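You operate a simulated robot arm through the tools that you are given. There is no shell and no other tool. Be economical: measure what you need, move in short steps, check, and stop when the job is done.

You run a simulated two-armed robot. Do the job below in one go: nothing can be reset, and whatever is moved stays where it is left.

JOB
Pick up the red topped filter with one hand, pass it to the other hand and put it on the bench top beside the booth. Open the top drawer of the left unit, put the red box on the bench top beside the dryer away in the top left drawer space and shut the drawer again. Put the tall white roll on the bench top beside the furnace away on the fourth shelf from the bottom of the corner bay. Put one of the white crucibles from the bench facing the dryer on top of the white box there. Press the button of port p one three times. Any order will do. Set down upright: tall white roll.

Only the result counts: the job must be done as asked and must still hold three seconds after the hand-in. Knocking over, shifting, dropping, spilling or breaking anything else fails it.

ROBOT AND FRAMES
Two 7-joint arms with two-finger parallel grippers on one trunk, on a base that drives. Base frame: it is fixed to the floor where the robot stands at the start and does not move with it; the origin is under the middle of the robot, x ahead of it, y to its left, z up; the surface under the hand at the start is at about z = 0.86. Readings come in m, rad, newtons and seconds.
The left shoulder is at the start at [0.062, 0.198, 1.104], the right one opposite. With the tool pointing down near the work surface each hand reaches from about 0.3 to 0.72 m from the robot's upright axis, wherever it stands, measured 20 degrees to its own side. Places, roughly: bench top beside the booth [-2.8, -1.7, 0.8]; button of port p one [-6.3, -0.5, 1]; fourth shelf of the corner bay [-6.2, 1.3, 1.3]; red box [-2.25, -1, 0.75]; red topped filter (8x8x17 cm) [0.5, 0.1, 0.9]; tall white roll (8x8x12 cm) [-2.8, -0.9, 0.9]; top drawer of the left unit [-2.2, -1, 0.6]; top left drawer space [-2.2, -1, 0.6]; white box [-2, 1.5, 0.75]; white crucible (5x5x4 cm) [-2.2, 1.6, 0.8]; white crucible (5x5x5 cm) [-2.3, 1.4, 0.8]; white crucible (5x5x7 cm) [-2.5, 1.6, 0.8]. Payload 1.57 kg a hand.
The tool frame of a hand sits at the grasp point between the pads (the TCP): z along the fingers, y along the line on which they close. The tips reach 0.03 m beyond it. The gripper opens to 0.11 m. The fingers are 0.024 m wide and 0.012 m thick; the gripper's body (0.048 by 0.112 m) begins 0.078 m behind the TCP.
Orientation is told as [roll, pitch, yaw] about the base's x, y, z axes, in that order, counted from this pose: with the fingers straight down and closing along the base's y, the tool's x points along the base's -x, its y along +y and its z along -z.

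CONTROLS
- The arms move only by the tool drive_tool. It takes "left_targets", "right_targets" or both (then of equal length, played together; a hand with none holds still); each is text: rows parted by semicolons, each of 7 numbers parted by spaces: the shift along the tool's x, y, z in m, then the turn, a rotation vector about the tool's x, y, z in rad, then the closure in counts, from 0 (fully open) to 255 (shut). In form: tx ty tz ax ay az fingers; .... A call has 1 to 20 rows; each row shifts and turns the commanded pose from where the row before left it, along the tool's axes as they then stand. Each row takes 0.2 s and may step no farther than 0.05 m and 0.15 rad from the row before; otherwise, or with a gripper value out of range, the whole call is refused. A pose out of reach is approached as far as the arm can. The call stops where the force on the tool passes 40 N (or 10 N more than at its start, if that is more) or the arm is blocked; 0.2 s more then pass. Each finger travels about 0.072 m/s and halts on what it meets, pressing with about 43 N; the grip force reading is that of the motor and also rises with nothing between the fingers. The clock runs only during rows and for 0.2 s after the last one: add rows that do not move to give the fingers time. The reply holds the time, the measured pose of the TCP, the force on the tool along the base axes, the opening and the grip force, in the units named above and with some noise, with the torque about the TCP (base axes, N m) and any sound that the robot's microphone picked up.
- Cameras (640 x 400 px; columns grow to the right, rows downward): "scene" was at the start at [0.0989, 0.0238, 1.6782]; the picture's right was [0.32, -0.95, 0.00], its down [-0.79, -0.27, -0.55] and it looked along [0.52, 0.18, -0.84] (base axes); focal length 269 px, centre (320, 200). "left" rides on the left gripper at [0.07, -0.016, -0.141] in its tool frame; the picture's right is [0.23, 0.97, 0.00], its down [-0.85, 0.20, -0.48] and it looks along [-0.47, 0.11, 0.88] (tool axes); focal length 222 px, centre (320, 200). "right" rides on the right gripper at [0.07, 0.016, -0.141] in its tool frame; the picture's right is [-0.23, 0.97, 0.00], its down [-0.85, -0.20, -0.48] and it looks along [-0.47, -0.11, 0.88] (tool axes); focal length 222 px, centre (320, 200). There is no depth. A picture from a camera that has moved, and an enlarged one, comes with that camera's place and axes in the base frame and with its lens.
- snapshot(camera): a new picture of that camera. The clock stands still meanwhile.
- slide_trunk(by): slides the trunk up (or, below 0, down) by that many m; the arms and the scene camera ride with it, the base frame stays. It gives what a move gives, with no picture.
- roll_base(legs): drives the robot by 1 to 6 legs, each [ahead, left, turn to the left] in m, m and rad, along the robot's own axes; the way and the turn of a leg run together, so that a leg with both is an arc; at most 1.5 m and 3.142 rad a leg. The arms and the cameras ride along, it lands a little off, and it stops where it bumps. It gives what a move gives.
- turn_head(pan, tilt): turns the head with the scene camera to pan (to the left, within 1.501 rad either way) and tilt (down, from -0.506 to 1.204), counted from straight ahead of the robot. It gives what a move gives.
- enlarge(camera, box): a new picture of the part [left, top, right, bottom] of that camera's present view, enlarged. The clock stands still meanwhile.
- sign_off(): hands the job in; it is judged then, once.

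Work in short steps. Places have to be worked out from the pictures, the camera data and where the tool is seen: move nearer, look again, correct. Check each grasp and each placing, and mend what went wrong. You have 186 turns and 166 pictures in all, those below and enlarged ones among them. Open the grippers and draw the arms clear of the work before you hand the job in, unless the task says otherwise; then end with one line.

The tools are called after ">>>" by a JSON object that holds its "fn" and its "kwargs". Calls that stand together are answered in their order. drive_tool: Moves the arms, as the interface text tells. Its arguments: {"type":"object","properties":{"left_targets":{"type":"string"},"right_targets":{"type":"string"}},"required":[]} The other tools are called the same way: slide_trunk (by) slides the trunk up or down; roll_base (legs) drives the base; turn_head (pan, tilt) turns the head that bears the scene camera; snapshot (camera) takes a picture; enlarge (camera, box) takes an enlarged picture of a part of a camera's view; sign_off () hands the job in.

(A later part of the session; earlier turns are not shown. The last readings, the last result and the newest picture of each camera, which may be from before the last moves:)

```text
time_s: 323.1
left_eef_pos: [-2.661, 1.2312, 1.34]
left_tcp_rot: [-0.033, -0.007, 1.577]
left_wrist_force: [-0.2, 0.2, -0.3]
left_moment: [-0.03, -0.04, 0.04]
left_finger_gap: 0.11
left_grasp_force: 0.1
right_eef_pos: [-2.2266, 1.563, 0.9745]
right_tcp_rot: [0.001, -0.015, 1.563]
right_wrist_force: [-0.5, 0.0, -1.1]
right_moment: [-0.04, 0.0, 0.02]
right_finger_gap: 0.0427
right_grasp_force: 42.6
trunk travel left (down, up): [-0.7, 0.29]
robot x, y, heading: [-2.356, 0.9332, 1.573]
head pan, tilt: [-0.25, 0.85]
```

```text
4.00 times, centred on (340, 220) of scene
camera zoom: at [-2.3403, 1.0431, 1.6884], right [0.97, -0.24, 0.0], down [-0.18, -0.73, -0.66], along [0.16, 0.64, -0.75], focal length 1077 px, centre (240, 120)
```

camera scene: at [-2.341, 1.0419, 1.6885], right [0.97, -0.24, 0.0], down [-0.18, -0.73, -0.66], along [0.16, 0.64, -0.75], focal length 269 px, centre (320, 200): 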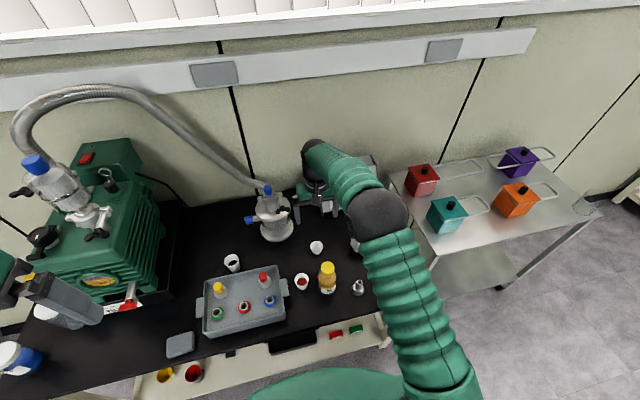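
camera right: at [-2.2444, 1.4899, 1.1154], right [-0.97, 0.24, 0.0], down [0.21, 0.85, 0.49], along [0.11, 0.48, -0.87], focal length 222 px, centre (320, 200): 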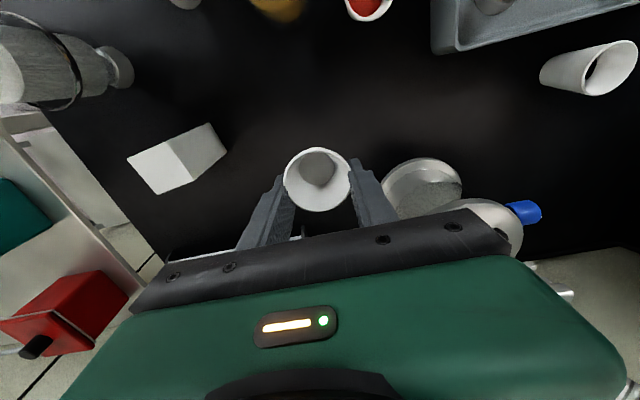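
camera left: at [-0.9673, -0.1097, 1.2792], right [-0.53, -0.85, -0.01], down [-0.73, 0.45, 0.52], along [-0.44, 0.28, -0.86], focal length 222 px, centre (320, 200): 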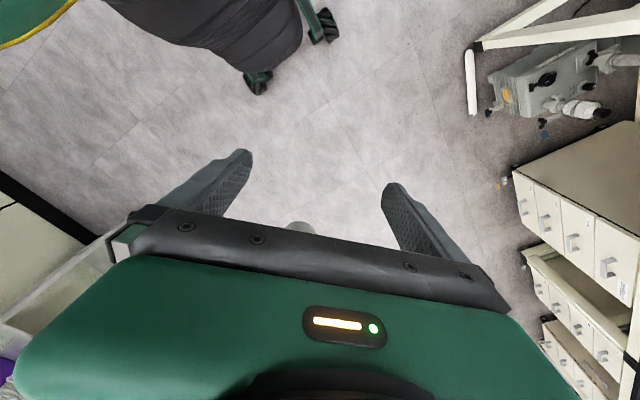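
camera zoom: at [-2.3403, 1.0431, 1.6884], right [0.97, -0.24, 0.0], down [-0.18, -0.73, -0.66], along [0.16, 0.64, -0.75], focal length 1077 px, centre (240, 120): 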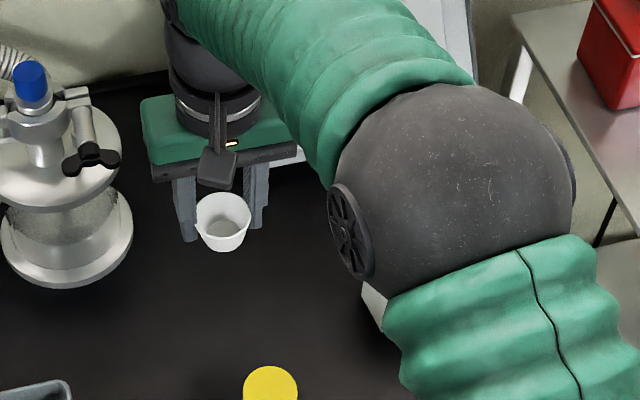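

Held. The second view confirms the WIPES top at (−2.066, 1.534, 0.897). I move over it, 2 cm higher.

>>> {"fn": "drive_tool", "kwargs": {"right_targets": "0.0062 -0.04 -0.008 0 0 0 255; 0.0062 -0.04 -0.008 0 0 0 255; 0.0062 -0.04 -0.004 0 0 0 255; 0.0062 -0.04 0 0 0.01 0 255; 0 0 0 0 0 0 255"}}

>>> {"fn": "snapshot", "kwargs": {"camera": "right"}}

>>> {"fn": "turn_head", "kwargs": {"pan": 0.3, "tilt": 0.85}}

>>> {"fn": "snapshot", "kwargs": {"camera": "scene"}}

```text
time_s: 324.2
left_eef_pos: [-2.6602, 1.2313, 1.3406]
left_tcp_rot: [-0.034, -0.007, 1.578]
left_wrist_force: [0.4, 0.4, 0.8]
left_moment: [-0.01, -0.01, 0.02]
left_finger_gap: 0.11
left_grasp_force: 0.1
right_eef_pos: [-2.0681, 1.5372, 0.9928]
right_tcp_rot: [0.001, -0.004, 1.561]
right_wrist_force: [-0.9, -0.2, -0.2]
right_moment: [-0.01, 0.01, 0.01]
right_finger_gap: 0.0427
right_grasp_force: 42.9
trunk travel left (down, up): [-0.7, 0.29]
robot x, y, heading: [-2.3595, 0.9358, 1.57]
head pan, tilt: [-0.25, 0.85]
```

```text
62 pictures are left
camera right: at [-2.0852, 1.4668, 1.1357], right [-0.97, 0.24, 0.0], down [0.21, 0.85, 0.48], along [0.11, 0.47, -0.88], focal length 222 px, centre (320, 200)
```

right: 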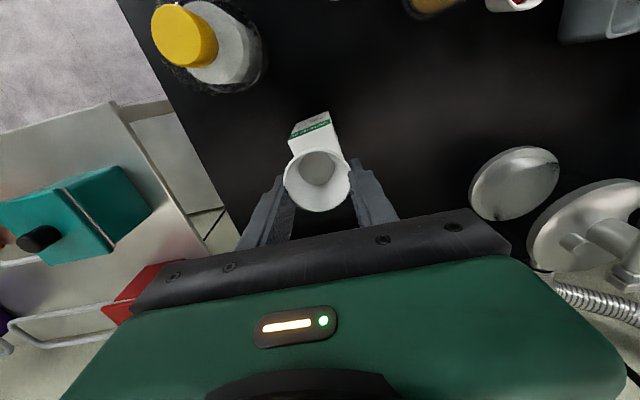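

```text
time_s: 325.2
left_eef_pos: [-2.6606, 1.232, 1.3402]
left_tcp_rot: [-0.033, -0.006, 1.579]
left_wrist_force: [0.5, 0.0, 0.3]
left_moment: [0.01, -0.01, 0.01]
left_finger_gap: 0.1097
left_grasp_force: 0.1
right_eef_pos: [-2.0678, 1.5375, 0.9948]
right_tcp_rot: [0.003, -0.005, 1.562]
right_wrist_force: [0.6, -0.2, -0.6]
right_moment: [0.03, 0.0, -0.03]
right_finger_gap: 0.0425
right_grasp_force: 43.0
trunk travel left (down, up): [-0.7, 0.29]
robot x, y, heading: [-2.3568, 0.934, 1.574]
head pan, tilt: [0.3, 0.85]
```

```text
61 pictures are left
camera scene: at [-2.3821, 1.0422, 1.6884], right [0.95, 0.3, 0.0], down [0.23, -0.72, -0.66], along [-0.2, 0.63, -0.75], focal length 269 px, centre (320, 200)
```

scene: 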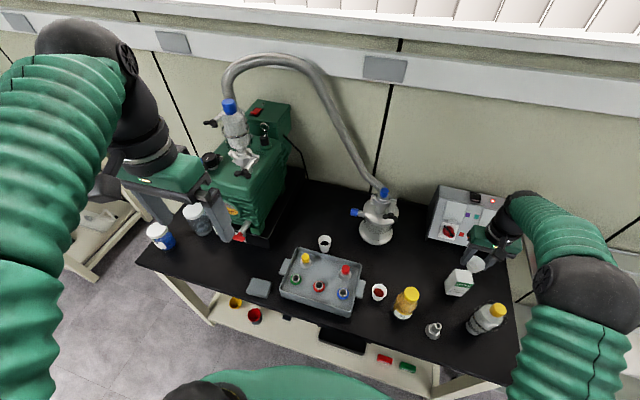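

>>> {"fn": "enlarge", "kwargs": {"camera": "scene", "box": [410, 220, 540, 302]}}

```text
4.88 times, centred on (475, 261) of scene
camera zoom: at [-2.3821, 1.0422, 1.6884], right [0.95, 0.3, 0.0], down [0.23, -0.72, -0.66], along [-0.2, 0.63, -0.75], focal length 1313 px, centre (-436, -98)
```

zoom: 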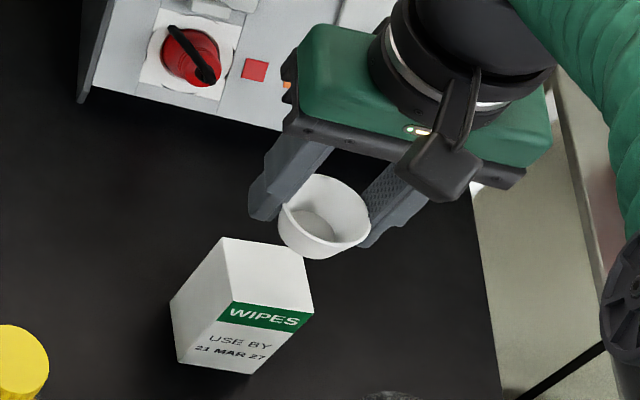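

Everything lines up: the box top centre reads (−2.066, 1.537). I lower onto it, slowly at the end.

>>> {"fn": "drive_tool", "kwargs": {"right_targets": "0 0 0.025 0 0 0 255; 0 0 0.02 0 0 0 255; 0 0 0.008 0 0 0 255; 0 0 0 0 0 0 255"}}

>>> {"fn": "enlarge", "kwargs": {"camera": "scene", "box": [410, 220, 540, 302]}}

>>> {"fn": "snapshot", "kwargs": {"camera": "right"}}

```text
time_s: 326.2
left_eef_pos: [-2.6599, 1.2319, 1.3407]
left_tcp_rot: [-0.034, -0.006, 1.58]
left_wrist_force: [-1.1, 0.4, 0.7]
left_moment: [0.0, 0.01, -0.02]
left_finger_gap: 0.11
left_grasp_force: 0.0
right_eef_pos: [-2.0658, 1.5367, 0.9396]
right_tcp_rot: [0.002, -0.008, 1.561]
right_wrist_force: [-0.1, -0.6, -0.5]
right_moment: [0.02, 0.01, 0.0]
right_finger_gap: 0.0423
right_grasp_force: 42.9
trunk travel left (down, up): [-0.7, 0.29]
robot x, y, heading: [-2.3592, 0.9345, 1.581]
head pan, tilt: [0.3, 0.85]
```

```text
4.88 times, centred on (475, 261) of scene
camera zoom: at [-2.3822, 1.0422, 1.6884], right [0.95, 0.3, 0.0], down [0.23, -0.72, -0.66], along [-0.2, 0.63, -0.75], focal length 1313 px, centre (-436, -98)
```

zoom: 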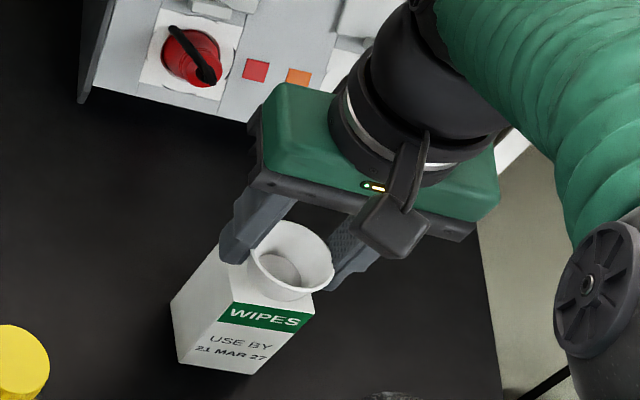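

```text
58 pictures are left
camera right: at [-2.0837, 1.4658, 1.0815], right [-0.97, 0.24, 0.0], down [0.21, 0.85, 0.48], along [0.11, 0.47, -0.88], focal length 222 px, centre (320, 200)
```

right: 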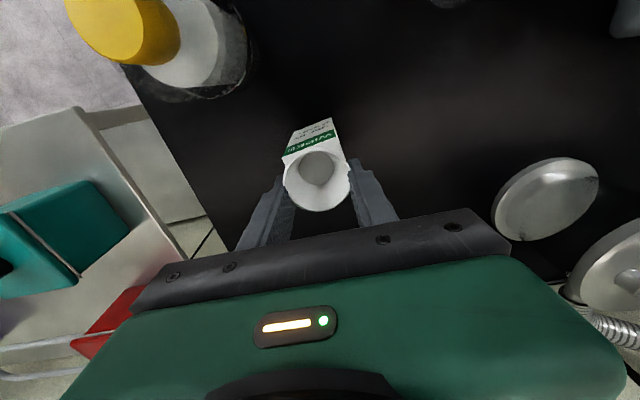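

About 12 mm to go and 4 mm off. I correct and touch down in small steps.

>>> {"fn": "drive_tool", "kwargs": {"right_targets": "-0.003 0.003 0.003 0 0 0 255; 0 0 0.003 0 0 0 255; 0 0 0.002 0 0 0 255; 0 0 0 0 0 0 255"}}

>>> {"fn": "drive_tool", "kwargs": {"right_targets": "0 0 0.002 0 0 0 255; 0 0 0.002 0 0 0 255; 0 0 0 0 0 0 255"}}

```text
time_s: 327.2
left_eef_pos: [-2.6603, 1.2317, 1.3413]
left_tcp_rot: [-0.034, -0.006, 1.578]
left_wrist_force: [-0.1, -0.3, -0.6]
left_moment: [0.04, 0.01, -0.03]
left_finger_gap: 0.11
left_grasp_force: 0.1
right_eef_pos: [-2.0698, 1.5404, 0.9325]
right_tcp_rot: [0.002, -0.005, 1.562]
right_wrist_force: [-0.2, -0.2, -0.5]
right_moment: [0.02, 0.0, -0.01]
right_finger_gap: 0.0426
right_grasp_force: 43.0
trunk travel left (down, up): [-0.7, 0.29]
robot x, y, heading: [-2.3577, 0.9357, 1.573]
head pan, tilt: [0.3, 0.85]
```

```text
time_s: 328.0
left_eef_pos: [-2.6605, 1.2318, 1.3409]
left_tcp_rot: [-0.034, -0.007, 1.578]
left_wrist_force: [0.5, 0.3, 0.5]
left_moment: [0.02, 0.01, 0.0]
left_finger_gap: 0.1099
left_grasp_force: 0.1
right_eef_pos: [-2.0698, 1.5396, 0.931]
right_tcp_rot: [0.0, -0.006, 1.563]
right_wrist_force: [-0.6, -1.3, 6.6]
right_moment: [-0.08, 0.05, 0.0]
right_finger_gap: 0.0422
right_grasp_force: 43.0
trunk travel left (down, up): [-0.7, 0.29]
robot x, y, heading: [-2.3568, 0.9326, 1.576]
head pan, tilt: [0.3, 0.85]
```

Touchdown at 6.6 N. I ease up 1 mm and open gradually.

>>> {"fn": "drive_tool", "kwargs": {"right_targets": "0 0 -0.0015 0 0 0 255; 0 0 0 0 0 0 170; 0 0 0 0 0 0 150; 0 0 0 0 0 0 130; 0 0 0 0 0 0 90; 0 0 0 0 0 0 60; 0 0 0 0 0 0 60"}}

>>> {"fn": "enlarge", "kwargs": {"camera": "scene", "box": [410, 220, 540, 302]}}

```text
time_s: 329.6
left_eef_pos: [-2.6615, 1.2318, 1.3397]
left_tcp_rot: [-0.032, -0.006, 1.579]
left_wrist_force: [-0.9, 0.1, -0.2]
left_moment: [-0.01, -0.02, -0.02]
left_finger_gap: 0.1102
left_grasp_force: 0.0
right_eef_pos: [-2.0684, 1.5388, 0.9301]
right_tcp_rot: [0.002, -0.004, 1.562]
right_wrist_force: [0.1, 0.7, -0.2]
right_moment: [0.01, 0.01, 0.03]
right_finger_gap: 0.0841
right_grasp_force: 0.0
trunk travel left (down, up): [-0.7, 0.29]
robot x, y, heading: [-2.3551, 0.9337, 1.576]
head pan, tilt: [0.3, 0.85]
```

```text
4.88 times, centred on (475, 261) of scene
camera zoom: at [-2.3822, 1.0423, 1.6884], right [0.95, 0.3, 0.0], down [0.23, -0.72, -0.66], along [-0.2, 0.63, -0.75], focal length 1313 px, centre (-436, -98)
```

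zoom: 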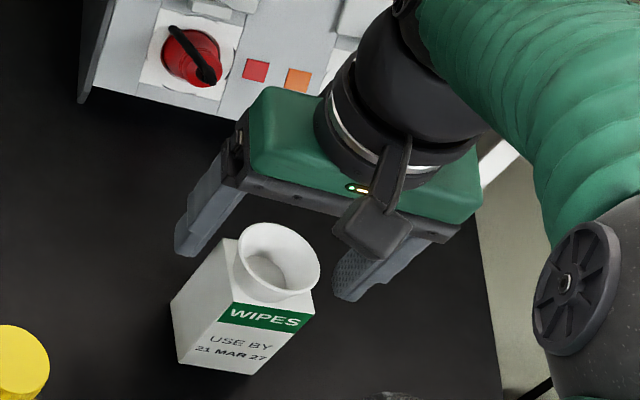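

The crucible sits on the box. I raise the hand straight up and confirm.

>>> {"fn": "drive_tool", "kwargs": {"right_targets": "0 0 -0.02 0 0 0 60; 0 0 -0.05 0 0 0 60; 0 0 -0.05 0 0 0 60; 0 0 -0.05 0 0 0 60; 0 0 -0.05 0 0 0 0; 0 0 -0.05 0 0 0 0; 0 0 0 0 0 0 0"}}

>>> {"fn": "enlarge", "kwargs": {"camera": "scene", "box": [410, 220, 540, 302]}}

```text
time_s: 331.2
left_eef_pos: [-2.66, 1.2322, 1.3401]
left_tcp_rot: [-0.033, -0.004, 1.578]
left_wrist_force: [-0.1, -0.1, -0.2]
left_moment: [-0.03, 0.02, 0.05]
left_finger_gap: 0.1102
left_grasp_force: 0.0
right_eef_pos: [-2.0689, 1.5394, 1.2029]
right_tcp_rot: [0.003, -0.005, 1.562]
right_wrist_force: [-0.6, 0.5, -1.0]
right_moment: [-0.02, -0.01, -0.02]
right_finger_gap: 0.1102
right_grasp_force: 0.1
trunk travel left (down, up): [-0.7, 0.29]
robot x, y, heading: [-2.3588, 0.9345, 1.577]
head pan, tilt: [0.3, 0.85]
```

```text
4.88 times, centred on (475, 261) of scene
camera zoom: at [-2.3822, 1.0425, 1.6884], right [0.95, 0.3, 0.0], down [0.23, -0.72, -0.66], along [-0.2, 0.63, -0.75], focal length 1313 px, centre (-436, -98)
```

zoom: 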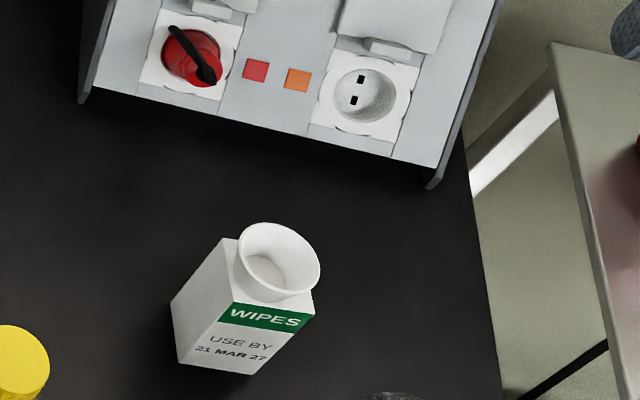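

The crucible task is done. I retract, back off, and turn to the island for the drawer.

>>> {"fn": "drive_tool", "kwargs": {"right_targets": "0.05 0 0 0 0 0 0; 0.05 0 0 0 0 0 0; 0.05 0 0 0 0 0 0; 0.05 0 0 0 0 0 0; 0 0.04 0 0 0 0 0; 0 0.04 0 0 0 0 0; 0 0.04 0 0 0 0 0; 0 0 0 0 0 0 0"}}

>>> {"fn": "roll_base", "kwargs": {"legs": [[-0.55, 0, 0], [0, 0, 3.135]]}}

>>> {"fn": "turn_head", "kwargs": {"pan": 0, "tilt": 0.75}}

>>> {"fn": "snapshot", "kwargs": {"camera": "scene"}}

```text
time_s: 333.0
left_eef_pos: [-2.6605, 1.2315, 1.3405]
left_tcp_rot: [-0.032, -0.007, 1.578]
left_wrist_force: [-0.1, -1.2, 0.2]
left_moment: [-0.03, -0.03, 0.0]
left_finger_gap: 0.1098
left_grasp_force: 0.0
right_eef_pos: [-2.1921, 1.3377, 1.1986]
right_tcp_rot: [0.002, -0.007, 1.562]
right_wrist_force: [0.5, 0.8, -0.3]
right_moment: [-0.01, -0.01, 0.01]
right_finger_gap: 0.11
right_grasp_force: 0.1
trunk travel left (down, up): [-0.7, 0.29]
robot x, y, heading: [-2.3559, 0.9312, 1.578]
head pan, tilt: [0.3, 0.85]
```

```text
time_s: 343.4
left_eef_pos: [-2.0697, 0.0648, 1.3403]
left_tcp_rot: [-0.033, -0.006, -1.627]
left_wrist_force: [0.1, 0.1, 0.2]
left_moment: [-0.04, 0.03, -0.01]
left_finger_gap: 0.1097
left_grasp_force: 0.0
right_eef_pos: [-2.5451, -0.01, 1.1987]
right_tcp_rot: [-0.001, -0.005, -1.645]
right_wrist_force: [-0.2, -0.6, -0.3]
right_moment: [0.02, -0.03, 0.01]
right_finger_gap: 0.1099
right_grasp_force: 0.1
trunk travel left (down, up): [-0.7, 0.29]
robot x, y, heading: [-2.3516, 0.382, -1.629]
head pan, tilt: [0.3, 0.85]
```

```text
time_s: 344.2
left_eef_pos: [-2.0702, 0.065, 1.339]
left_tcp_rot: [-0.034, -0.006, -1.626]
left_wrist_force: [-1.1, 0.0, -0.9]
left_moment: [0.0, -0.01, 0.0]
left_finger_gap: 0.1099
left_grasp_force: 0.0
right_eef_pos: [-2.5459, -0.0092, 1.1995]
right_tcp_rot: [0.001, -0.006, -1.644]
right_wrist_force: [-0.9, -0.1, -0.4]
right_moment: [-0.03, 0.03, 0.01]
right_finger_gap: 0.1102
right_grasp_force: 0.0
trunk travel left (down, up): [-0.7, 0.29]
robot x, y, heading: [-2.3563, 0.3793, -1.628]
head pan, tilt: [0.0, 0.75]
```

```text
55 pictures are left
camera scene: at [-2.3619, 0.2655, 1.6965], right [-1.0, 0.06, 0.0], down [0.04, 0.68, -0.73], along [-0.04, -0.73, -0.68], focal length 269 px, centre (320, 200)
```

scene: 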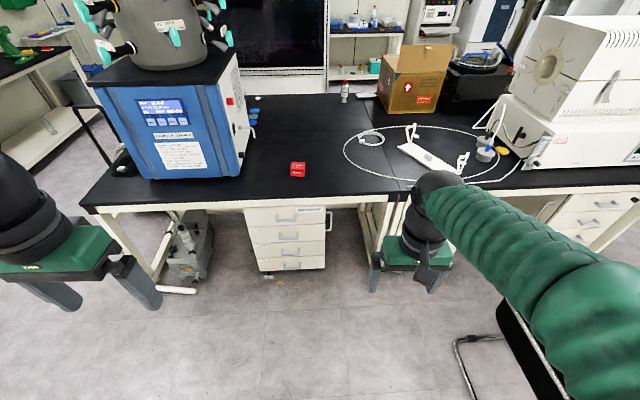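

>>> {"fn": "enlarge", "kwargs": {"camera": "scene", "box": [220, 150, 380, 280]}}

```text
3.08 times, centred on (300, 215) of scene
camera zoom: at [-2.3619, 0.2655, 1.6965], right [-1.0, 0.06, 0.0], down [0.04, 0.68, -0.73], along [-0.04, -0.73, -0.68], focal length 828 px, centre (382, 154)
```

zoom: 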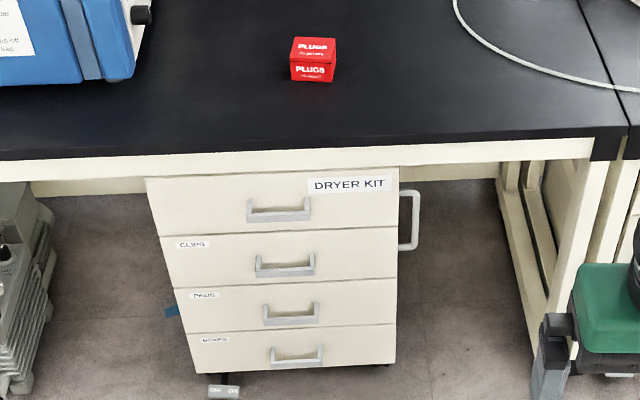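

The top drawer, labelled "DRYER KIT", has a horizontal bar handle at about x=−2.24, and the red PLUGS box is at (−2.305, −0.91). I lower the trunk 0.4 m and reorient the left hand to point forward with vertical closing.

>>> {"fn": "slide_trunk", "kwargs": {"by": -0.4}}

>>> {"fn": "drive_tool", "kwargs": {"left_targets": "-0.05 0 0 0 0 0 0; -0.05 0 0 0 0 0 0; -0.05 0 0 0 0 0 0; -0.04 0 0 0 0 0 0; 0 0 0 0 0 0.15 0; 0 0 0 0 0 0.15 0; 0 0 0 0 0 0.15 0; 0 0 0 0 0 0.15 0; 0 0 0 0 0 0.15 0; 0 0 0 0 0 0.15 0; 0 0 0 0 0 0.15 0; 0 0 0 0 0 0.15 0; 0 0 0 0 0 0.15 0; 0 0 0 0 0 0.15 0; 0 0 0 0 0 0.071 0; 0 0 0 0 0 0 0"}}

>>> {"fn": "drive_tool", "kwargs": {"left_targets": "0 0 0 -0.15 0 0 0; 0 0 0 -0.15 0 0 0; 0 0 0 -0.15 0 0 0; 0 0 0 -0.15 0 0 0; 0 0 0 -0.15 0 0 0; 0 0 0 -0.15 0 0 0; 0 0 0 -0.15 0 0 0; 0 0 0 -0.15 0 0 0; 0 0 0 -0.15 0 0 0; 0 0 0 0 0 0 0"}}

>>> {"fn": "snapshot", "kwargs": {"camera": "scene"}}

```text
time_s: 348.0
left_eef_pos: [-2.0709, 0.0647, 0.9397]
left_tcp_rot: [-0.034, -0.005, -1.627]
left_wrist_force: [0.5, -0.6, -1.0]
left_moment: [-0.01, 0.01, 0.0]
left_finger_gap: 0.1099
left_grasp_force: 0.0
right_eef_pos: [-2.5475, -0.0092, 0.7983]
right_tcp_rot: [0.0, -0.006, -1.646]
right_wrist_force: [0.7, -1.3, -0.1]
right_moment: [-0.03, -0.01, -0.02]
right_finger_gap: 0.1101
right_grasp_force: 0.1
trunk travel left (down, up): [-0.3, 0.69]
robot x, y, heading: [-2.3577, 0.3813, -1.627]
head pan, tilt: [0.0, 0.75]
```

```text
time_s: 351.4
left_eef_pos: [-2.081, -0.1254, 0.9395]
left_tcp_rot: [0.006, -0.033, 3.083]
left_wrist_force: [-0.8, -0.4, -0.3]
left_moment: [-0.02, 0.01, 0.02]
left_finger_gap: 0.1101
left_grasp_force: 0.1
right_eef_pos: [-2.5476, -0.0104, 0.7978]
right_tcp_rot: [0.001, -0.005, -1.645]
right_wrist_force: [-0.4, 0.2, -0.3]
right_moment: [-0.03, 0.01, 0.02]
right_finger_gap: 0.1098
right_grasp_force: 0.0
trunk travel left (down, up): [-0.3, 0.69]
robot x, y, heading: [-2.3522, 0.3819, -1.628]
head pan, tilt: [0.0, 0.75]
```

```text
time_s: 353.6
left_eef_pos: [-2.0777, -0.1486, 0.9512]
left_tcp_rot: [1.189, -0.035, 3.087]
left_wrist_force: [-0.8, 0.3, -0.8]
left_moment: [-0.02, 0.01, 0.02]
left_finger_gap: 0.11
left_grasp_force: 0.1
left hand out of reach, approached as far as the arm can: row 7, 8, 9
right_eef_pos: [-2.5464, -0.01, 0.7973]
right_tcp_rot: [-0.001, -0.007, -1.643]
right_wrist_force: [0.6, 0.2, 0.0]
right_moment: [0.01, 0.01, -0.04]
right_finger_gap: 0.1101
right_grasp_force: 0.1
trunk travel left (down, up): [-0.3, 0.69]
robot x, y, heading: [-2.353, 0.38, -1.63]
head pan, tilt: [0.0, 0.75]
```

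```text
53 pictures are left
camera scene: at [-2.3625, 0.266, 1.2965], right [-1.0, 0.06, 0.0], down [0.04, 0.68, -0.73], along [-0.04, -0.73, -0.68], focal length 269 px, centre (320, 200)
```

scene: 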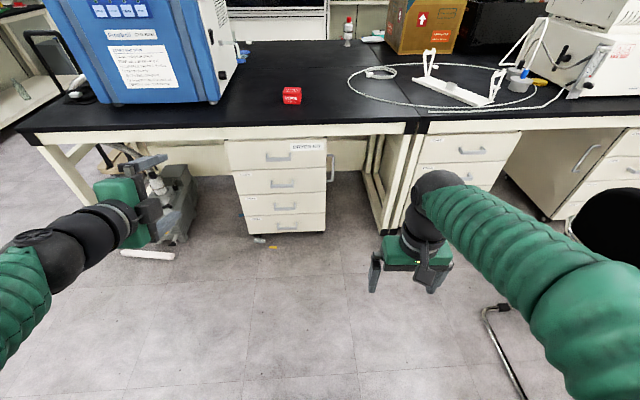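

The left hand points forward, 22° below horizontal. I zoom to triangulate the handle with the new, lower viewpoint.

>>> {"fn": "enlarge", "kwargs": {"camera": "scene", "box": [220, 120, 345, 200]}}

```text
5.00 times, centred on (282, 160) of scene
camera zoom: at [-2.3625, 0.266, 1.2965], right [-1.0, 0.06, 0.0], down [0.04, 0.68, -0.73], along [-0.04, -0.73, -0.68], focal length 1346 px, centre (508, 400)
```

zoom: 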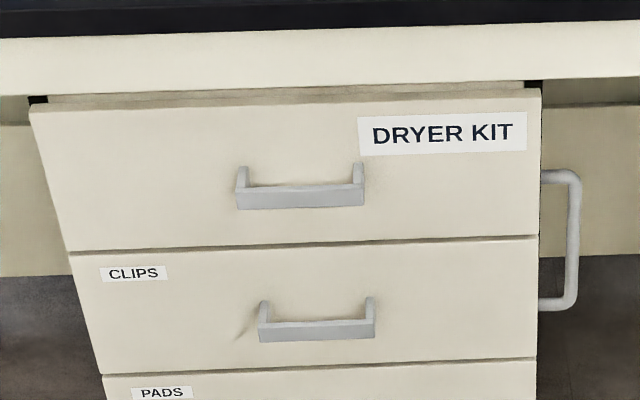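

The handle bar is at (−2.231, −0.766, 0.598), 6 cm behind the bench edge with the apron bottom at z≈0.73. I lower the trunk 0.2 m more and approach.

>>> {"fn": "slide_trunk", "kwargs": {"by": -0.2}}

>>> {"fn": "roll_base", "kwargs": {"legs": [[0, -0.17, 0.058], [0.4, 0, 0]]}}

>>> {"fn": "snapshot", "kwargs": {"camera": "left"}}

>>> {"fn": "snapshot", "kwargs": {"camera": "scene"}}

```text
time_s: 355.8
left_eef_pos: [-2.077, -0.1477, 0.75]
left_tcp_rot: [1.19, -0.033, 3.089]
left_wrist_force: [0.0, -0.2, -0.1]
left_moment: [-0.01, 0.0, -0.01]
left_finger_gap: 0.11
left_grasp_force: 0.1
right_eef_pos: [-2.5468, -0.0084, 0.5983]
right_tcp_rot: [0.001, -0.005, -1.643]
right_wrist_force: [0.8, -1.1, -0.2]
right_moment: [-0.02, -0.01, 0.03]
right_finger_gap: 0.1102
right_grasp_force: 0.0
trunk travel left (down, up): [-0.1, 0.89]
robot x, y, heading: [-2.3555, 0.3764, -1.632]
head pan, tilt: [0.0, 0.75]
```

```text
time_s: 359.4
left_eef_pos: [-2.2183, -0.5325, 0.7503]
left_tcp_rot: [1.191, -0.035, -3.139]
left_wrist_force: [-1.0, -0.6, -0.8]
left_moment: [0.02, 0.02, 0.02]
left_finger_gap: 0.1101
left_grasp_force: 0.0
right_eef_pos: [-2.6936, -0.4207, 0.5983]
right_tcp_rot: [0.001, -0.006, -1.586]
right_wrist_force: [-0.1, 0.2, 0.0]
right_moment: [0.02, -0.01, 0.01]
right_finger_gap: 0.11
right_grasp_force: 0.1
trunk travel left (down, up): [-0.1, 0.89]
robot x, y, heading: [-2.5284, -0.0185, -1.571]
head pan, tilt: [0.0, 0.75]
```

```text
51 pictures are left
camera left: at [-2.1469, -0.3945, 0.7848], right [0.26, -0.36, 0.9], down [-0.84, 0.37, 0.39], along [-0.47, -0.86, -0.21], focal length 222 px, centre (320, 200)
```

left: 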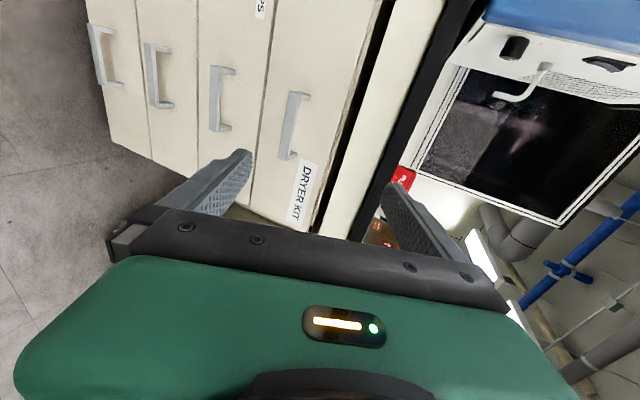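

```text
50 pictures are left
camera scene: at [-2.5262, -0.1348, 1.0964], right [-1.0, 0.0, 0.0], down [0.0, 0.68, -0.73], along [0.0, -0.73, -0.68], focal length 269 px, centre (320, 200)
```

scene: 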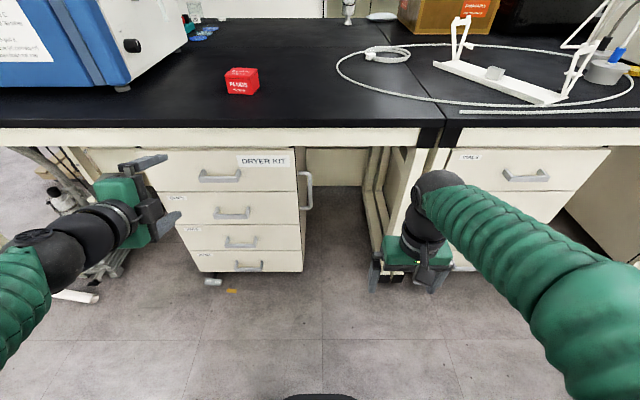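

The left camera confirms the handle at (−2.233, −0.766, 0.598). I align and advance partway with the fingers half closed.

>>> {"fn": "drive_tool", "kwargs": {"left_targets": "-0.0074 -0.0274 0 0 0 0 60; -0.0074 -0.0274 0 0 0 0 60; 0 0 0.047 0 0 0 60; 0 0 0.047 0 0 0 60; 0 0 0.047 0 0 0 60; 0 0 0 0 0 0 60"}}

>>> {"fn": "snapshot", "kwargs": {"camera": "left"}}

```text
time_s: 360.8
left_eef_pos: [-2.2377, -0.6743, 0.7187]
left_tcp_rot: [1.183, -0.033, -3.138]
left_wrist_force: [-0.5, 0.0, -0.7]
left_moment: [0.0, 0.01, 0.05]
left_finger_gap: 0.0841
left_grasp_force: 0.1
left hand out of reach, approached as far as the arm can: row 1, 2, 3, 4, 5
right_eef_pos: [-2.6969, -0.4191, 0.5994]
right_tcp_rot: [0.001, -0.008, -1.586]
right_wrist_force: [0.1, 0.8, -0.7]
right_moment: [-0.02, 0.03, 0.0]
right_finger_gap: 0.1101
right_grasp_force: 0.0
trunk travel left (down, up): [-0.1, 0.89]
robot x, y, heading: [-2.5257, -0.0208, -1.571]
head pan, tilt: [0.0, 0.75]
```

```text
49 pictures are left
camera left: at [-2.1659, -0.537, 0.7535], right [0.26, -0.37, 0.89], down [-0.84, 0.36, 0.39], along [-0.47, -0.86, -0.22], focal length 222 px, centre (320, 200)
```

left: 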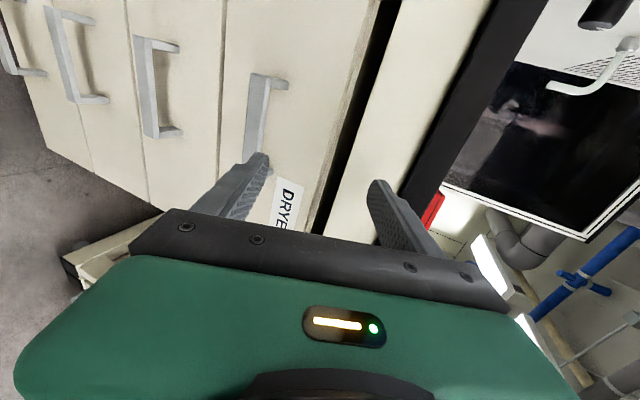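

I lowered the shoulder too far for this pose. I back off, raise the trunk 0.25 m so the arm reaches downward naturally, and lower the hand with the arm instead.

>>> {"fn": "roll_base", "kwargs": {"legs": [[-0.2, 0, 0]]}}

>>> {"fn": "slide_trunk", "kwargs": {"by": 0.27}}

>>> {"fn": "drive_tool", "kwargs": {"left_targets": "0 -0.0418 0.0167 0 0 0 60; 0 -0.0418 0.0167 0 0 0 60; 0 -0.0418 0.0167 0 0 0 60; 0 -0.0418 0.0167 0 0 0 60; 0 -0.0418 0.0167 0 0 0 60; 0 -0.0418 0.0167 0 0 0 60; 0 -0.0418 0.0167 0 0 0 60; 0 0 0 0 0 0 60"}}

```text
time_s: 362.4
left_eef_pos: [-2.2373, -0.4749, 0.7177]
left_tcp_rot: [1.181, -0.035, -3.14]
left_wrist_force: [0.0, 0.8, -0.8]
left_moment: [-0.02, -0.01, -0.01]
left_finger_gap: 0.0843
left_grasp_force: 0.1
right_eef_pos: [-2.695, -0.2203, 0.5982]
right_tcp_rot: [0.0, -0.007, -1.59]
right_wrist_force: [0.2, 0.3, -0.7]
right_moment: [-0.03, -0.01, -0.02]
right_finger_gap: 0.1102
right_grasp_force: 0.0
trunk travel left (down, up): [-0.1, 0.89]
robot x, y, heading: [-2.5285, 0.1853, -1.574]
head pan, tilt: [0.0, 0.75]
```

```text
time_s: 365.1
left_eef_pos: [-2.2369, -0.4748, 0.9865]
left_tcp_rot: [1.18, -0.034, -3.141]
left_wrist_force: [-0.4, 0.9, -0.7]
left_moment: [0.01, -0.02, 0.0]
left_finger_gap: 0.0841
left_grasp_force: 0.1
right_eef_pos: [-2.6937, -0.2199, 0.8684]
right_tcp_rot: [0.001, -0.008, -1.588]
right_wrist_force: [0.5, 0.0, -0.2]
right_moment: [0.01, -0.01, 0.02]
right_finger_gap: 0.1101
right_grasp_force: 0.0
trunk travel left (down, up): [-0.37, 0.62]
robot x, y, heading: [-2.5267, 0.1769, -1.572]
head pan, tilt: [0.0, 0.75]
```

```text
time_s: 366.9
left_eef_pos: [-2.243, -0.3596, 0.8014]
left_tcp_rot: [1.182, -0.035, -3.139]
left_wrist_force: [0.3, -0.1, 0.3]
left_moment: [-0.01, -0.01, 0.0]
left_finger_gap: 0.0846
left_grasp_force: 0.0
left hand out of reach, approached as far as the arm can: row 1, 2, 3, 4, 5, 6, 7
right_eef_pos: [-2.6947, -0.221, 0.8692]
right_tcp_rot: [0.001, -0.006, -1.588]
right_wrist_force: [0.6, -0.1, 0.5]
right_moment: [0.01, 0.02, -0.01]
right_finger_gap: 0.1101
right_grasp_force: 0.0
trunk travel left (down, up): [-0.37, 0.62]
robot x, y, heading: [-2.5231, 0.1814, -1.576]
head pan, tilt: [0.0, 0.75]
```

The wrist seems limited in this roll direction. I flip the left hand half a turn about its axis, putting the camera on the other side, and test again.

>>> {"fn": "drive_tool", "kwargs": {"left_targets": "0 0 0 0 0 -0.15 60; 0 0 0 0 0 -0.15 60; 0 0 0 0 0 -0.15 60; 0 0 0 0 0 -0.15 60; 0 0 0 0 0 -0.15 60; 0 0 0 0 0 -0.15 60; 0 0 0 0 0 -0.15 60; 0 0 0 0 0 -0.15 60; 0 0 0 0 0 -0.15 60; 0 0 0 0 0 -0.15 60; 0 0 0 0 0 -0.071 60; 0 0 0 0 0 0 60"}}

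>>> {"fn": "drive_tool", "kwargs": {"left_targets": "0 0 0 0 0 -0.15 60; 0 0 0 0 0 -0.15 60; 0 0 0 0 0 -0.15 60; 0 0 0 0 0 -0.15 60; 0 0 0 0 0 -0.15 60; 0 0 0 0 0 -0.15 60; 0 0 0 0 0 -0.15 60; 0 0 0 0 0 -0.15 60; 0 0 0 0 0 -0.15 60; 0 0 0 0 0 -0.15 60; 0 0 0 0 0 -0.071 60; 0 0 0 0 0 0 60"}}

```text
time_s: 369.5
left_eef_pos: [-2.244, -0.3603, 0.8025]
left_tcp_rot: [-0.094, -1.18, -1.482]
left_wrist_force: [0.3, -0.2, 0.9]
left_moment: [0.01, -0.03, 0.0]
left_finger_gap: 0.0844
left_grasp_force: 0.2
right_eef_pos: [-2.695, -0.2193, 0.8696]
right_tcp_rot: [0.0, -0.005, -1.587]
right_wrist_force: [0.4, 0.3, -0.5]
right_moment: [0.0, -0.02, 0.01]
right_finger_gap: 0.11
right_grasp_force: 0.1
trunk travel left (down, up): [-0.37, 0.62]
robot x, y, heading: [-2.527, 0.1834, -1.572]
head pan, tilt: [0.0, 0.75]
```

```text
time_s: 372.1
left_eef_pos: [-2.2426, -0.3605, 0.803]
left_tcp_rot: [-1.182, 0.034, 0.001]
left_wrist_force: [-0.7, -0.9, 0.5]
left_moment: [0.0, 0.02, -0.01]
left_finger_gap: 0.0845
left_grasp_force: 0.1
right_eef_pos: [-2.6946, -0.2181, 0.8702]
right_tcp_rot: [0.0, -0.006, -1.588]
right_wrist_force: [-0.4, 0.2, -0.6]
right_moment: [0.01, 0.0, 0.04]
right_finger_gap: 0.11
right_grasp_force: 0.0
trunk travel left (down, up): [-0.37, 0.62]
robot x, y, heading: [-2.5274, 0.1786, -1.576]
head pan, tilt: [0.0, 0.75]
```

That roll is reachable. I lower the hand 0.18 m to handle height.

>>> {"fn": "drive_tool", "kwargs": {"left_targets": "-0.005 0.0416 0.017 0 0 0 60; -0.005 0.0416 0.017 0 0 0 60; 0 0.0416 0.017 0 0 0 60; 0 0.0416 0.017 0 0 0 60; 0 0 0.03 0 0 0 60; 0 0 0 0 0 0 60"}}

>>> {"fn": "snapshot", "kwargs": {"camera": "left"}}

```text
time_s: 373.5
left_eef_pos: [-2.2457, -0.352, 0.7966]
left_tcp_rot: [-1.181, 0.033, 0.002]
left_wrist_force: [-0.6, -0.9, -0.6]
left_moment: [-0.01, 0.0, 0.02]
left_finger_gap: 0.084
left_grasp_force: 0.0
left hand out of reach, approached as far as the arm can: row 1, 2, 3, 4, 5
right_eef_pos: [-2.6947, -0.2188, 0.8698]
right_tcp_rot: [0.0, -0.007, -1.589]
right_wrist_force: [-0.2, 0.0, -0.6]
right_moment: [0.02, 0.02, 0.01]
right_finger_gap: 0.1099
right_grasp_force: 0.1
trunk travel left (down, up): [-0.37, 0.62]
robot x, y, heading: [-2.5262, 0.1829, -1.578]
head pan, tilt: [0.0, 0.75]
```

```text
48 pictures are left
camera left: at [-2.3123, -0.2276, 0.8669], right [-0.26, 0.37, -0.89], down [0.85, 0.52, -0.03], along [0.45, -0.77, -0.45], focal length 222 px, centre (320, 200)
```

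left: 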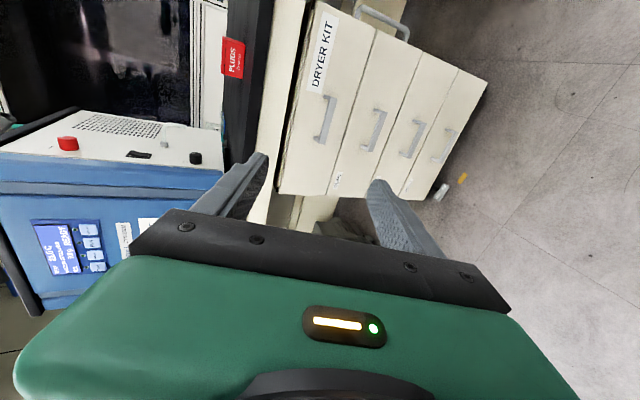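

Probably too near the body for that angle. I reduce the tilt a bit, extend forward first, and then go down.

>>> {"fn": "drive_tool", "kwargs": {"left_targets": "0 0 0 -0.15 0 0 60; 0 -0.024 0.0425 0 0 0 60; 0 -0.024 0.0425 0 0 0 60; 0 -0.024 0.0425 0 0 0 60; 0 -0.024 0.0425 0 0 0 60; 0 0 0 0 0 0 60"}}

>>> {"fn": "drive_tool", "kwargs": {"left_targets": "0 0.0394 0.022 0 0 0 60; 0 0.0394 0.022 0 0 0 60; 0 0.0394 0.022 0 0 0 60; 0 0.0394 0.022 0 0 0 60; 0 0 0 0 0 0 60"}}

```text
time_s: 374.9
left_eef_pos: [-2.2488, -0.4357, 0.8516]
left_tcp_rot: [-1.033, 0.034, 0.003]
left_wrist_force: [0.0, 0.1, -0.3]
left_moment: [-0.01, -0.01, 0.0]
left_finger_gap: 0.0842
left_grasp_force: 0.0
left hand out of reach, approached as far as the arm can: row 2, 3, 4, 5
right_eef_pos: [-2.6942, -0.2202, 0.8696]
right_tcp_rot: [0.0, -0.007, -1.589]
right_wrist_force: [0.2, 0.6, 0.7]
right_moment: [0.02, 0.0, 0.01]
right_finger_gap: 0.1103
right_grasp_force: 0.0
trunk travel left (down, up): [-0.37, 0.62]
robot x, y, heading: [-2.5242, 0.1819, -1.575]
head pan, tilt: [0.0, 0.75]
```

```text
time_s: 376.1
left_eef_pos: [-2.2393, -0.3579, 0.7783]
left_tcp_rot: [-1.032, 0.035, 0.002]
left_wrist_force: [0.0, -1.0, -0.6]
left_moment: [0.0, 0.02, -0.01]
left_finger_gap: 0.0841
left_grasp_force: 0.0
left hand out of reach, approached as far as the arm can: row 1, 2, 3, 4
right_eef_pos: [-2.6948, -0.2198, 0.8701]
right_tcp_rot: [0.0, -0.006, -1.588]
right_wrist_force: [0.0, 0.0, 0.7]
right_moment: [0.03, 0.02, 0.0]
right_finger_gap: 0.1101
right_grasp_force: 0.0
trunk travel left (down, up): [-0.37, 0.62]
robot x, y, heading: [-2.5224, 0.1796, -1.577]
head pan, tilt: [0.0, 0.75]
```

Both moves hit a limit. I return the roll to neutral, which is a known-good pose, extend to handle height ahead of the drawer, and then add the roll there to see what is feasible.

>>> {"fn": "drive_tool", "kwargs": {"left_targets": "0 0 0 0 0 0.15 60; 0 0 0 0 0 0.15 60; 0 0 0 0 0 0.15 60; 0 0 0 0 0 0.15 60; 0 0 0 0 0 0.15 60; 0 0 0 0 0 0.15 60; 0 0 0 0 0 0.15 60; 0 0 0 0 0 0.15 60; 0 0 0 0 0 0.15 60; 0 0 0 0 0 0.15 60; 0 0 0 0 0 0.071 60; -0.0257 0 0.0428 0 0 0 60; -0.0257 0 0.0428 0 0 0 60; 0.039 0 0.023 0 0 0 60; 0.039 0 0.023 0 0 0 60; 0.039 0 0.023 0 0 0 60; 0.03 0 0.018 0 0 0 60; 0 0 0 0 0 0 60"}}

```text
time_s: 379.9
left_eef_pos: [-2.2372, -0.3477, 0.7727]
left_tcp_rot: [-0.065, -1.03, -1.511]
left_wrist_force: [0.8, -0.7, -0.1]
left_moment: [0.01, -0.02, 0.03]
left_finger_gap: 0.0842
left_grasp_force: 0.1
left hand out of reach, approached as far as the arm can: row 12, 13, 14, 15, 16, 17
right_eef_pos: [-2.6957, -0.2192, 0.87]
right_tcp_rot: [-0.001, -0.007, -1.589]
right_wrist_force: [0.2, 0.6, -0.1]
right_moment: [0.02, -0.02, 0.04]
right_finger_gap: 0.1098
right_grasp_force: 0.3
trunk travel left (down, up): [-0.37, 0.62]
robot x, y, heading: [-2.5227, 0.1798, -1.575]
head pan, tilt: [0.0, 0.75]
```

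The left arm's present elbow configuration seems to be the limit, not the roll. I park it pointing down and try the right arm, which handled forward-tilted reaches well.

>>> {"fn": "drive_tool", "kwargs": {"left_targets": "0 0 0 0 0.15 0 0; 0 0 0 0 0.15 0 0; 0 0 0 0 0.15 0 0; 0 0 0 0 0.15 0 0; 0 0 0 0 0.15 0 0; 0 0 0 0 0.15 0 0; 0 0 0 0 0.13 0 0; 0 0 -0.05 0 0 0 0; 0 0 -0.05 0 0 0 0; 0 0 -0.05 0 0 0 0; 0 0 -0.05 0 0 0 0; 0 0 0 0 0 0 0", "right_targets": "-0.05 0 0 0 0 0 0; -0.05 0 0 0 0 0 0; -0.05 0 0 0 0 0 0; 0 0 0 0 -0.15 0 0; 0 0 0 0 -0.15 0 0; 0 0 0 0 -0.15 0 0; 0 0 0 0 -0.15 0 0; 0 0 0 0 -0.15 0 0; 0 0 0 0 -0.15 0 0; 0 0 0 0 -0.15 0 0; 0 0 0 0 0 0 0; 0 0 0 0 0 0 0"}}

>>> {"fn": "drive_tool", "kwargs": {"right_targets": "0 0 0 0 0 -0.15 0; 0 0 0 0 0 -0.15 0; 0 0 0 0 0 -0.15 0; 0 0 0 0 0 -0.15 0; 0 0 0 0 0 -0.15 0; 0 0 0 0 0 -0.15 0; 0 0 0 0 0 -0.15 0; 0 0 0 0 0 -0.15 0; 0 0 0 0 0 -0.15 0; 0 0 0 0 0 -0.15 0; 0 0 0 0 0 -0.071 0; 0 0 0 0 0 0 0"}}

>>> {"fn": "snapshot", "kwargs": {"camera": "scene"}}

```text
time_s: 382.5
left_eef_pos: [-2.2343, -0.2681, 1.0134]
left_tcp_rot: [-0.035, -0.002, -1.567]
left_wrist_force: [-0.1, 0.3, 0.2]
left_moment: [-0.01, -0.05, 0.0]
left_finger_gap: 0.1101
left_grasp_force: 0.1
left hand out of reach, approached as far as the arm can: row 4, 5, 6, 7
right_eef_pos: [-2.7164, -0.3644, 0.8624]
right_tcp_rot: [-0.082, -0.915, -1.581]
right_wrist_force: [0.1, -0.8, -0.4]
right_moment: [0.0, 0.01, 0.05]
right_finger_gap: 0.1099
right_grasp_force: 0.1
right hand out of reach, approached as far as the arm can: row 10
trunk travel left (down, up): [-0.37, 0.62]
robot x, y, heading: [-2.521, 0.1791, -1.573]
head pan, tilt: [0.0, 0.75]
```

```text
time_s: 385.1
left_eef_pos: [-2.2349, -0.2675, 1.013]
left_tcp_rot: [-0.036, -0.005, -1.569]
left_wrist_force: [-0.4, 0.6, 0.1]
left_moment: [-0.03, -0.01, -0.03]
left_finger_gap: 0.1097
left_grasp_force: 0.0
right_eef_pos: [-2.7083, -0.3686, 0.8695]
right_tcp_rot: [-1.025, -0.013, -0.082]
right_wrist_force: [0.5, 0.2, -0.2]
right_moment: [-0.01, 0.03, 0.0]
right_finger_gap: 0.1101
right_grasp_force: 0.1
right hand out of reach, approached as far as the arm can: row 1
trunk travel left (down, up): [-0.37, 0.62]
robot x, y, heading: [-2.5241, 0.1808, -1.579]
head pan, tilt: [0.0, 0.75]
```

```text
47 pictures are left
camera scene: at [-2.5256, 0.0647, 1.3664], right [-1.0, 0.0, 0.0], down [0.0, 0.68, -0.73], along [0.0, -0.73, -0.68], focal length 269 px, centre (320, 200)
```

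scene: 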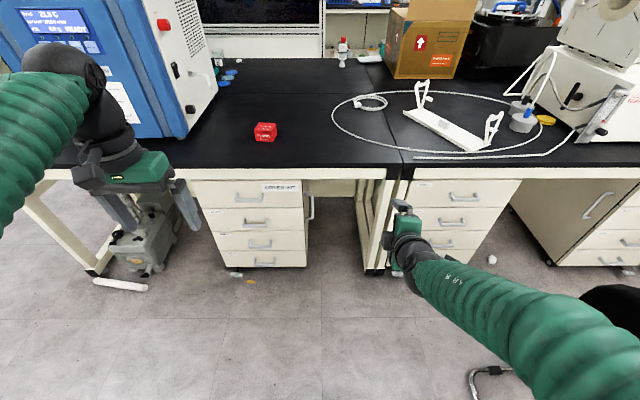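

The right hand now has vertical closing at a 31° down-tilt. I test forward and downward reach.

>>> {"fn": "drive_tool", "kwargs": {"right_targets": "0 -0.026 0.042 0 0 0 60; 0 -0.026 0.042 0 0 0 60; 0 -0.026 0.042 0 0 0 60; 0 0.0385 0.0234 0 0 0 60; 0 0.0385 0.0234 0 0 0 60; 0 0.0385 0.0234 0 0 0 60; 0 0.0385 0.0234 0 0 0 60; 0 0.0385 0.0234 0 0 0 60; 0 0 0 0 0 0 60"}}

```text
time_s: 387.1
left_eef_pos: [-2.2342, -0.2677, 1.0138]
left_tcp_rot: [-0.033, -0.004, -1.57]
left_wrist_force: [0.6, 1.2, -0.1]
left_moment: [-0.02, 0.0, 0.03]
left_finger_gap: 0.11
left_grasp_force: 0.0
right_eef_pos: [-2.7209, -0.5168, 0.6442]
right_tcp_rot: [-1.026, -0.015, -0.084]
right_wrist_force: [-0.3, -1.1, 0.3]
right_moment: [-0.02, 0.0, 0.01]
right_finger_gap: 0.0841
right_grasp_force: 0.1
trunk travel left (down, up): [-0.37, 0.62]
robot x, y, heading: [-2.5252, 0.1776, -1.574]
head pan, tilt: [0.0, 0.75]
```

The right arm can do it. I correct its yaw, strafe 0.485 m left so it faces the handle, and move up to a pre-grasp.

>>> {"fn": "drive_tool", "kwargs": {"right_targets": "0 0 0 0 -0.072 -0.044 60; 0 0 0 0 0 0 60"}}

>>> {"fn": "roll_base", "kwargs": {"legs": [[0.06, 0.483, 0]]}}

>>> {"fn": "snapshot", "kwargs": {"camera": "right"}}

>>> {"fn": "snapshot", "kwargs": {"camera": "scene"}}

```text
time_s: 387.7
left_eef_pos: [-2.235, -0.267, 1.0128]
left_tcp_rot: [-0.033, -0.002, -1.57]
left_wrist_force: [0.5, -0.4, -0.3]
left_moment: [-0.01, -0.02, -0.01]
left_finger_gap: 0.1101
left_grasp_force: 0.1
right_eef_pos: [-2.7197, -0.5179, 0.6435]
right_tcp_rot: [-1.026, -0.016, 0.002]
right_wrist_force: [-0.1, 0.4, 0.0]
right_moment: [0.0, -0.02, -0.03]
right_finger_gap: 0.0843
right_grasp_force: 0.0
trunk travel left (down, up): [-0.37, 0.62]
robot x, y, heading: [-2.5245, 0.1824, -1.573]
head pan, tilt: [0.0, 0.75]
```

```text
time_s: 390.7
left_eef_pos: [-1.7421, -0.329, 1.0141]
left_tcp_rot: [-0.032, -0.003, -1.567]
left_wrist_force: [-1.1, 0.0, 0.2]
left_moment: [0.0, -0.05, 0.0]
left_finger_gap: 0.1104
left_grasp_force: 0.1
right_eef_pos: [-2.2257, -0.5783, 0.6443]
right_tcp_rot: [-1.025, -0.019, 0.003]
right_wrist_force: [-0.3, 0.4, 0.3]
right_moment: [0.04, -0.03, 0.02]
right_finger_gap: 0.084
right_grasp_force: 0.0
trunk travel left (down, up): [-0.37, 0.62]
robot x, y, heading: [-2.0277, 0.1209, -1.569]
head pan, tilt: [0.0, 0.75]
```

```text
46 pictures are left
camera right: at [-2.2974, -0.4501, 0.7019], right [0.24, 0.5, -0.83], down [0.85, 0.31, 0.43], along [0.48, -0.81, -0.35], focal length 222 px, centre (320, 200)
```

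right: 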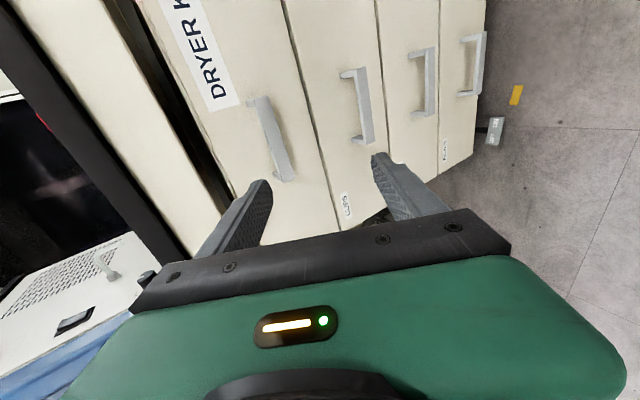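

```text
45 pictures are left
camera scene: at [-2.0348, 0.003, 1.3663], right [-1.0, 0.0, 0.0], down [0.0, 0.68, -0.73], along [0.0, -0.73, -0.68], focal length 269 px, centre (320, 200)
```

scene: 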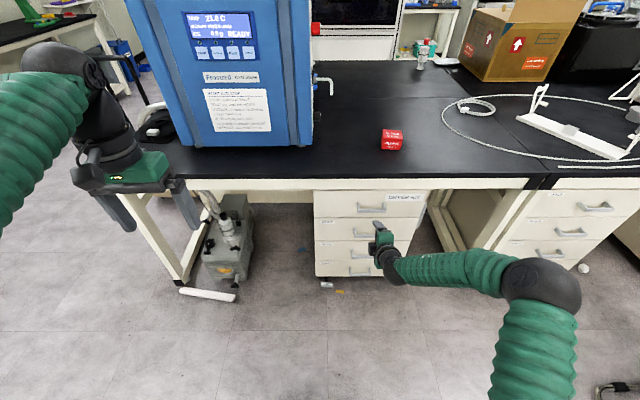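

The handle is confirmed at (−2.234, −0.766, 0.603). I narrow the fingers to about 5 cm, align, and advance most of the way.

>>> {"fn": "drive_tool", "kwargs": {"right_targets": "0.0042 -0.0307 0 0 0 0 140; 0.0042 -0.0307 0 0 0 0 140; 0 0 0.04 0 0 0 140; 0 0 0.04 0 0 0 140; 0 0 0.035 0 0 0 140; 0 0 0 0 0 0 140"}}

>>> {"fn": "snapshot", "kwargs": {"camera": "right"}}

>>> {"fn": "enlarge", "kwargs": {"camera": "scene", "box": [300, 170, 460, 270]}}

```text
time_s: 392.1
left_eef_pos: [-1.7396, -0.3252, 1.014]
left_tcp_rot: [-0.033, -0.006, -1.568]
left_wrist_force: [0.1, 0.1, -0.3]
left_moment: [-0.01, 0.02, -0.02]
left_finger_gap: 0.1103
left_grasp_force: 0.1
right_eef_pos: [-2.2314, -0.7076, 0.6369]
right_tcp_rot: [-1.029, -0.013, 0.003]
right_wrist_force: [0.3, -0.5, -0.4]
right_moment: [0.01, 0.01, 0.0]
right_finger_gap: 0.0497
right_grasp_force: 0.0
trunk travel left (down, up): [-0.37, 0.62]
robot x, y, heading: [-2.0294, 0.1179, -1.574]
head pan, tilt: [0.0, 0.75]
```

```text
44 pictures are left
camera right: at [-2.3034, -0.5797, 0.6963], right [0.24, 0.5, -0.83], down [0.85, 0.31, 0.43], along [0.47, -0.81, -0.35], focal length 222 px, centre (320, 200)
```

right: 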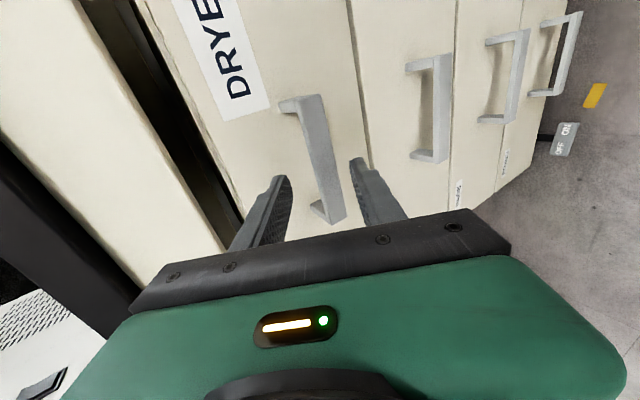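

```text
4.00 times, centred on (380, 220) of scene
camera zoom: at [-2.0313, 0.0034, 1.3664], right [-1.0, 0.0, 0.0], down [0.0, 0.68, -0.73], along [0.0, -0.73, -0.68], focal length 1077 px, centre (80, 120)
```

zoom: 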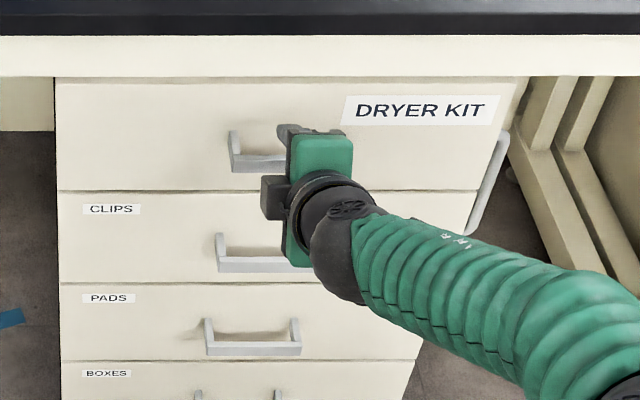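

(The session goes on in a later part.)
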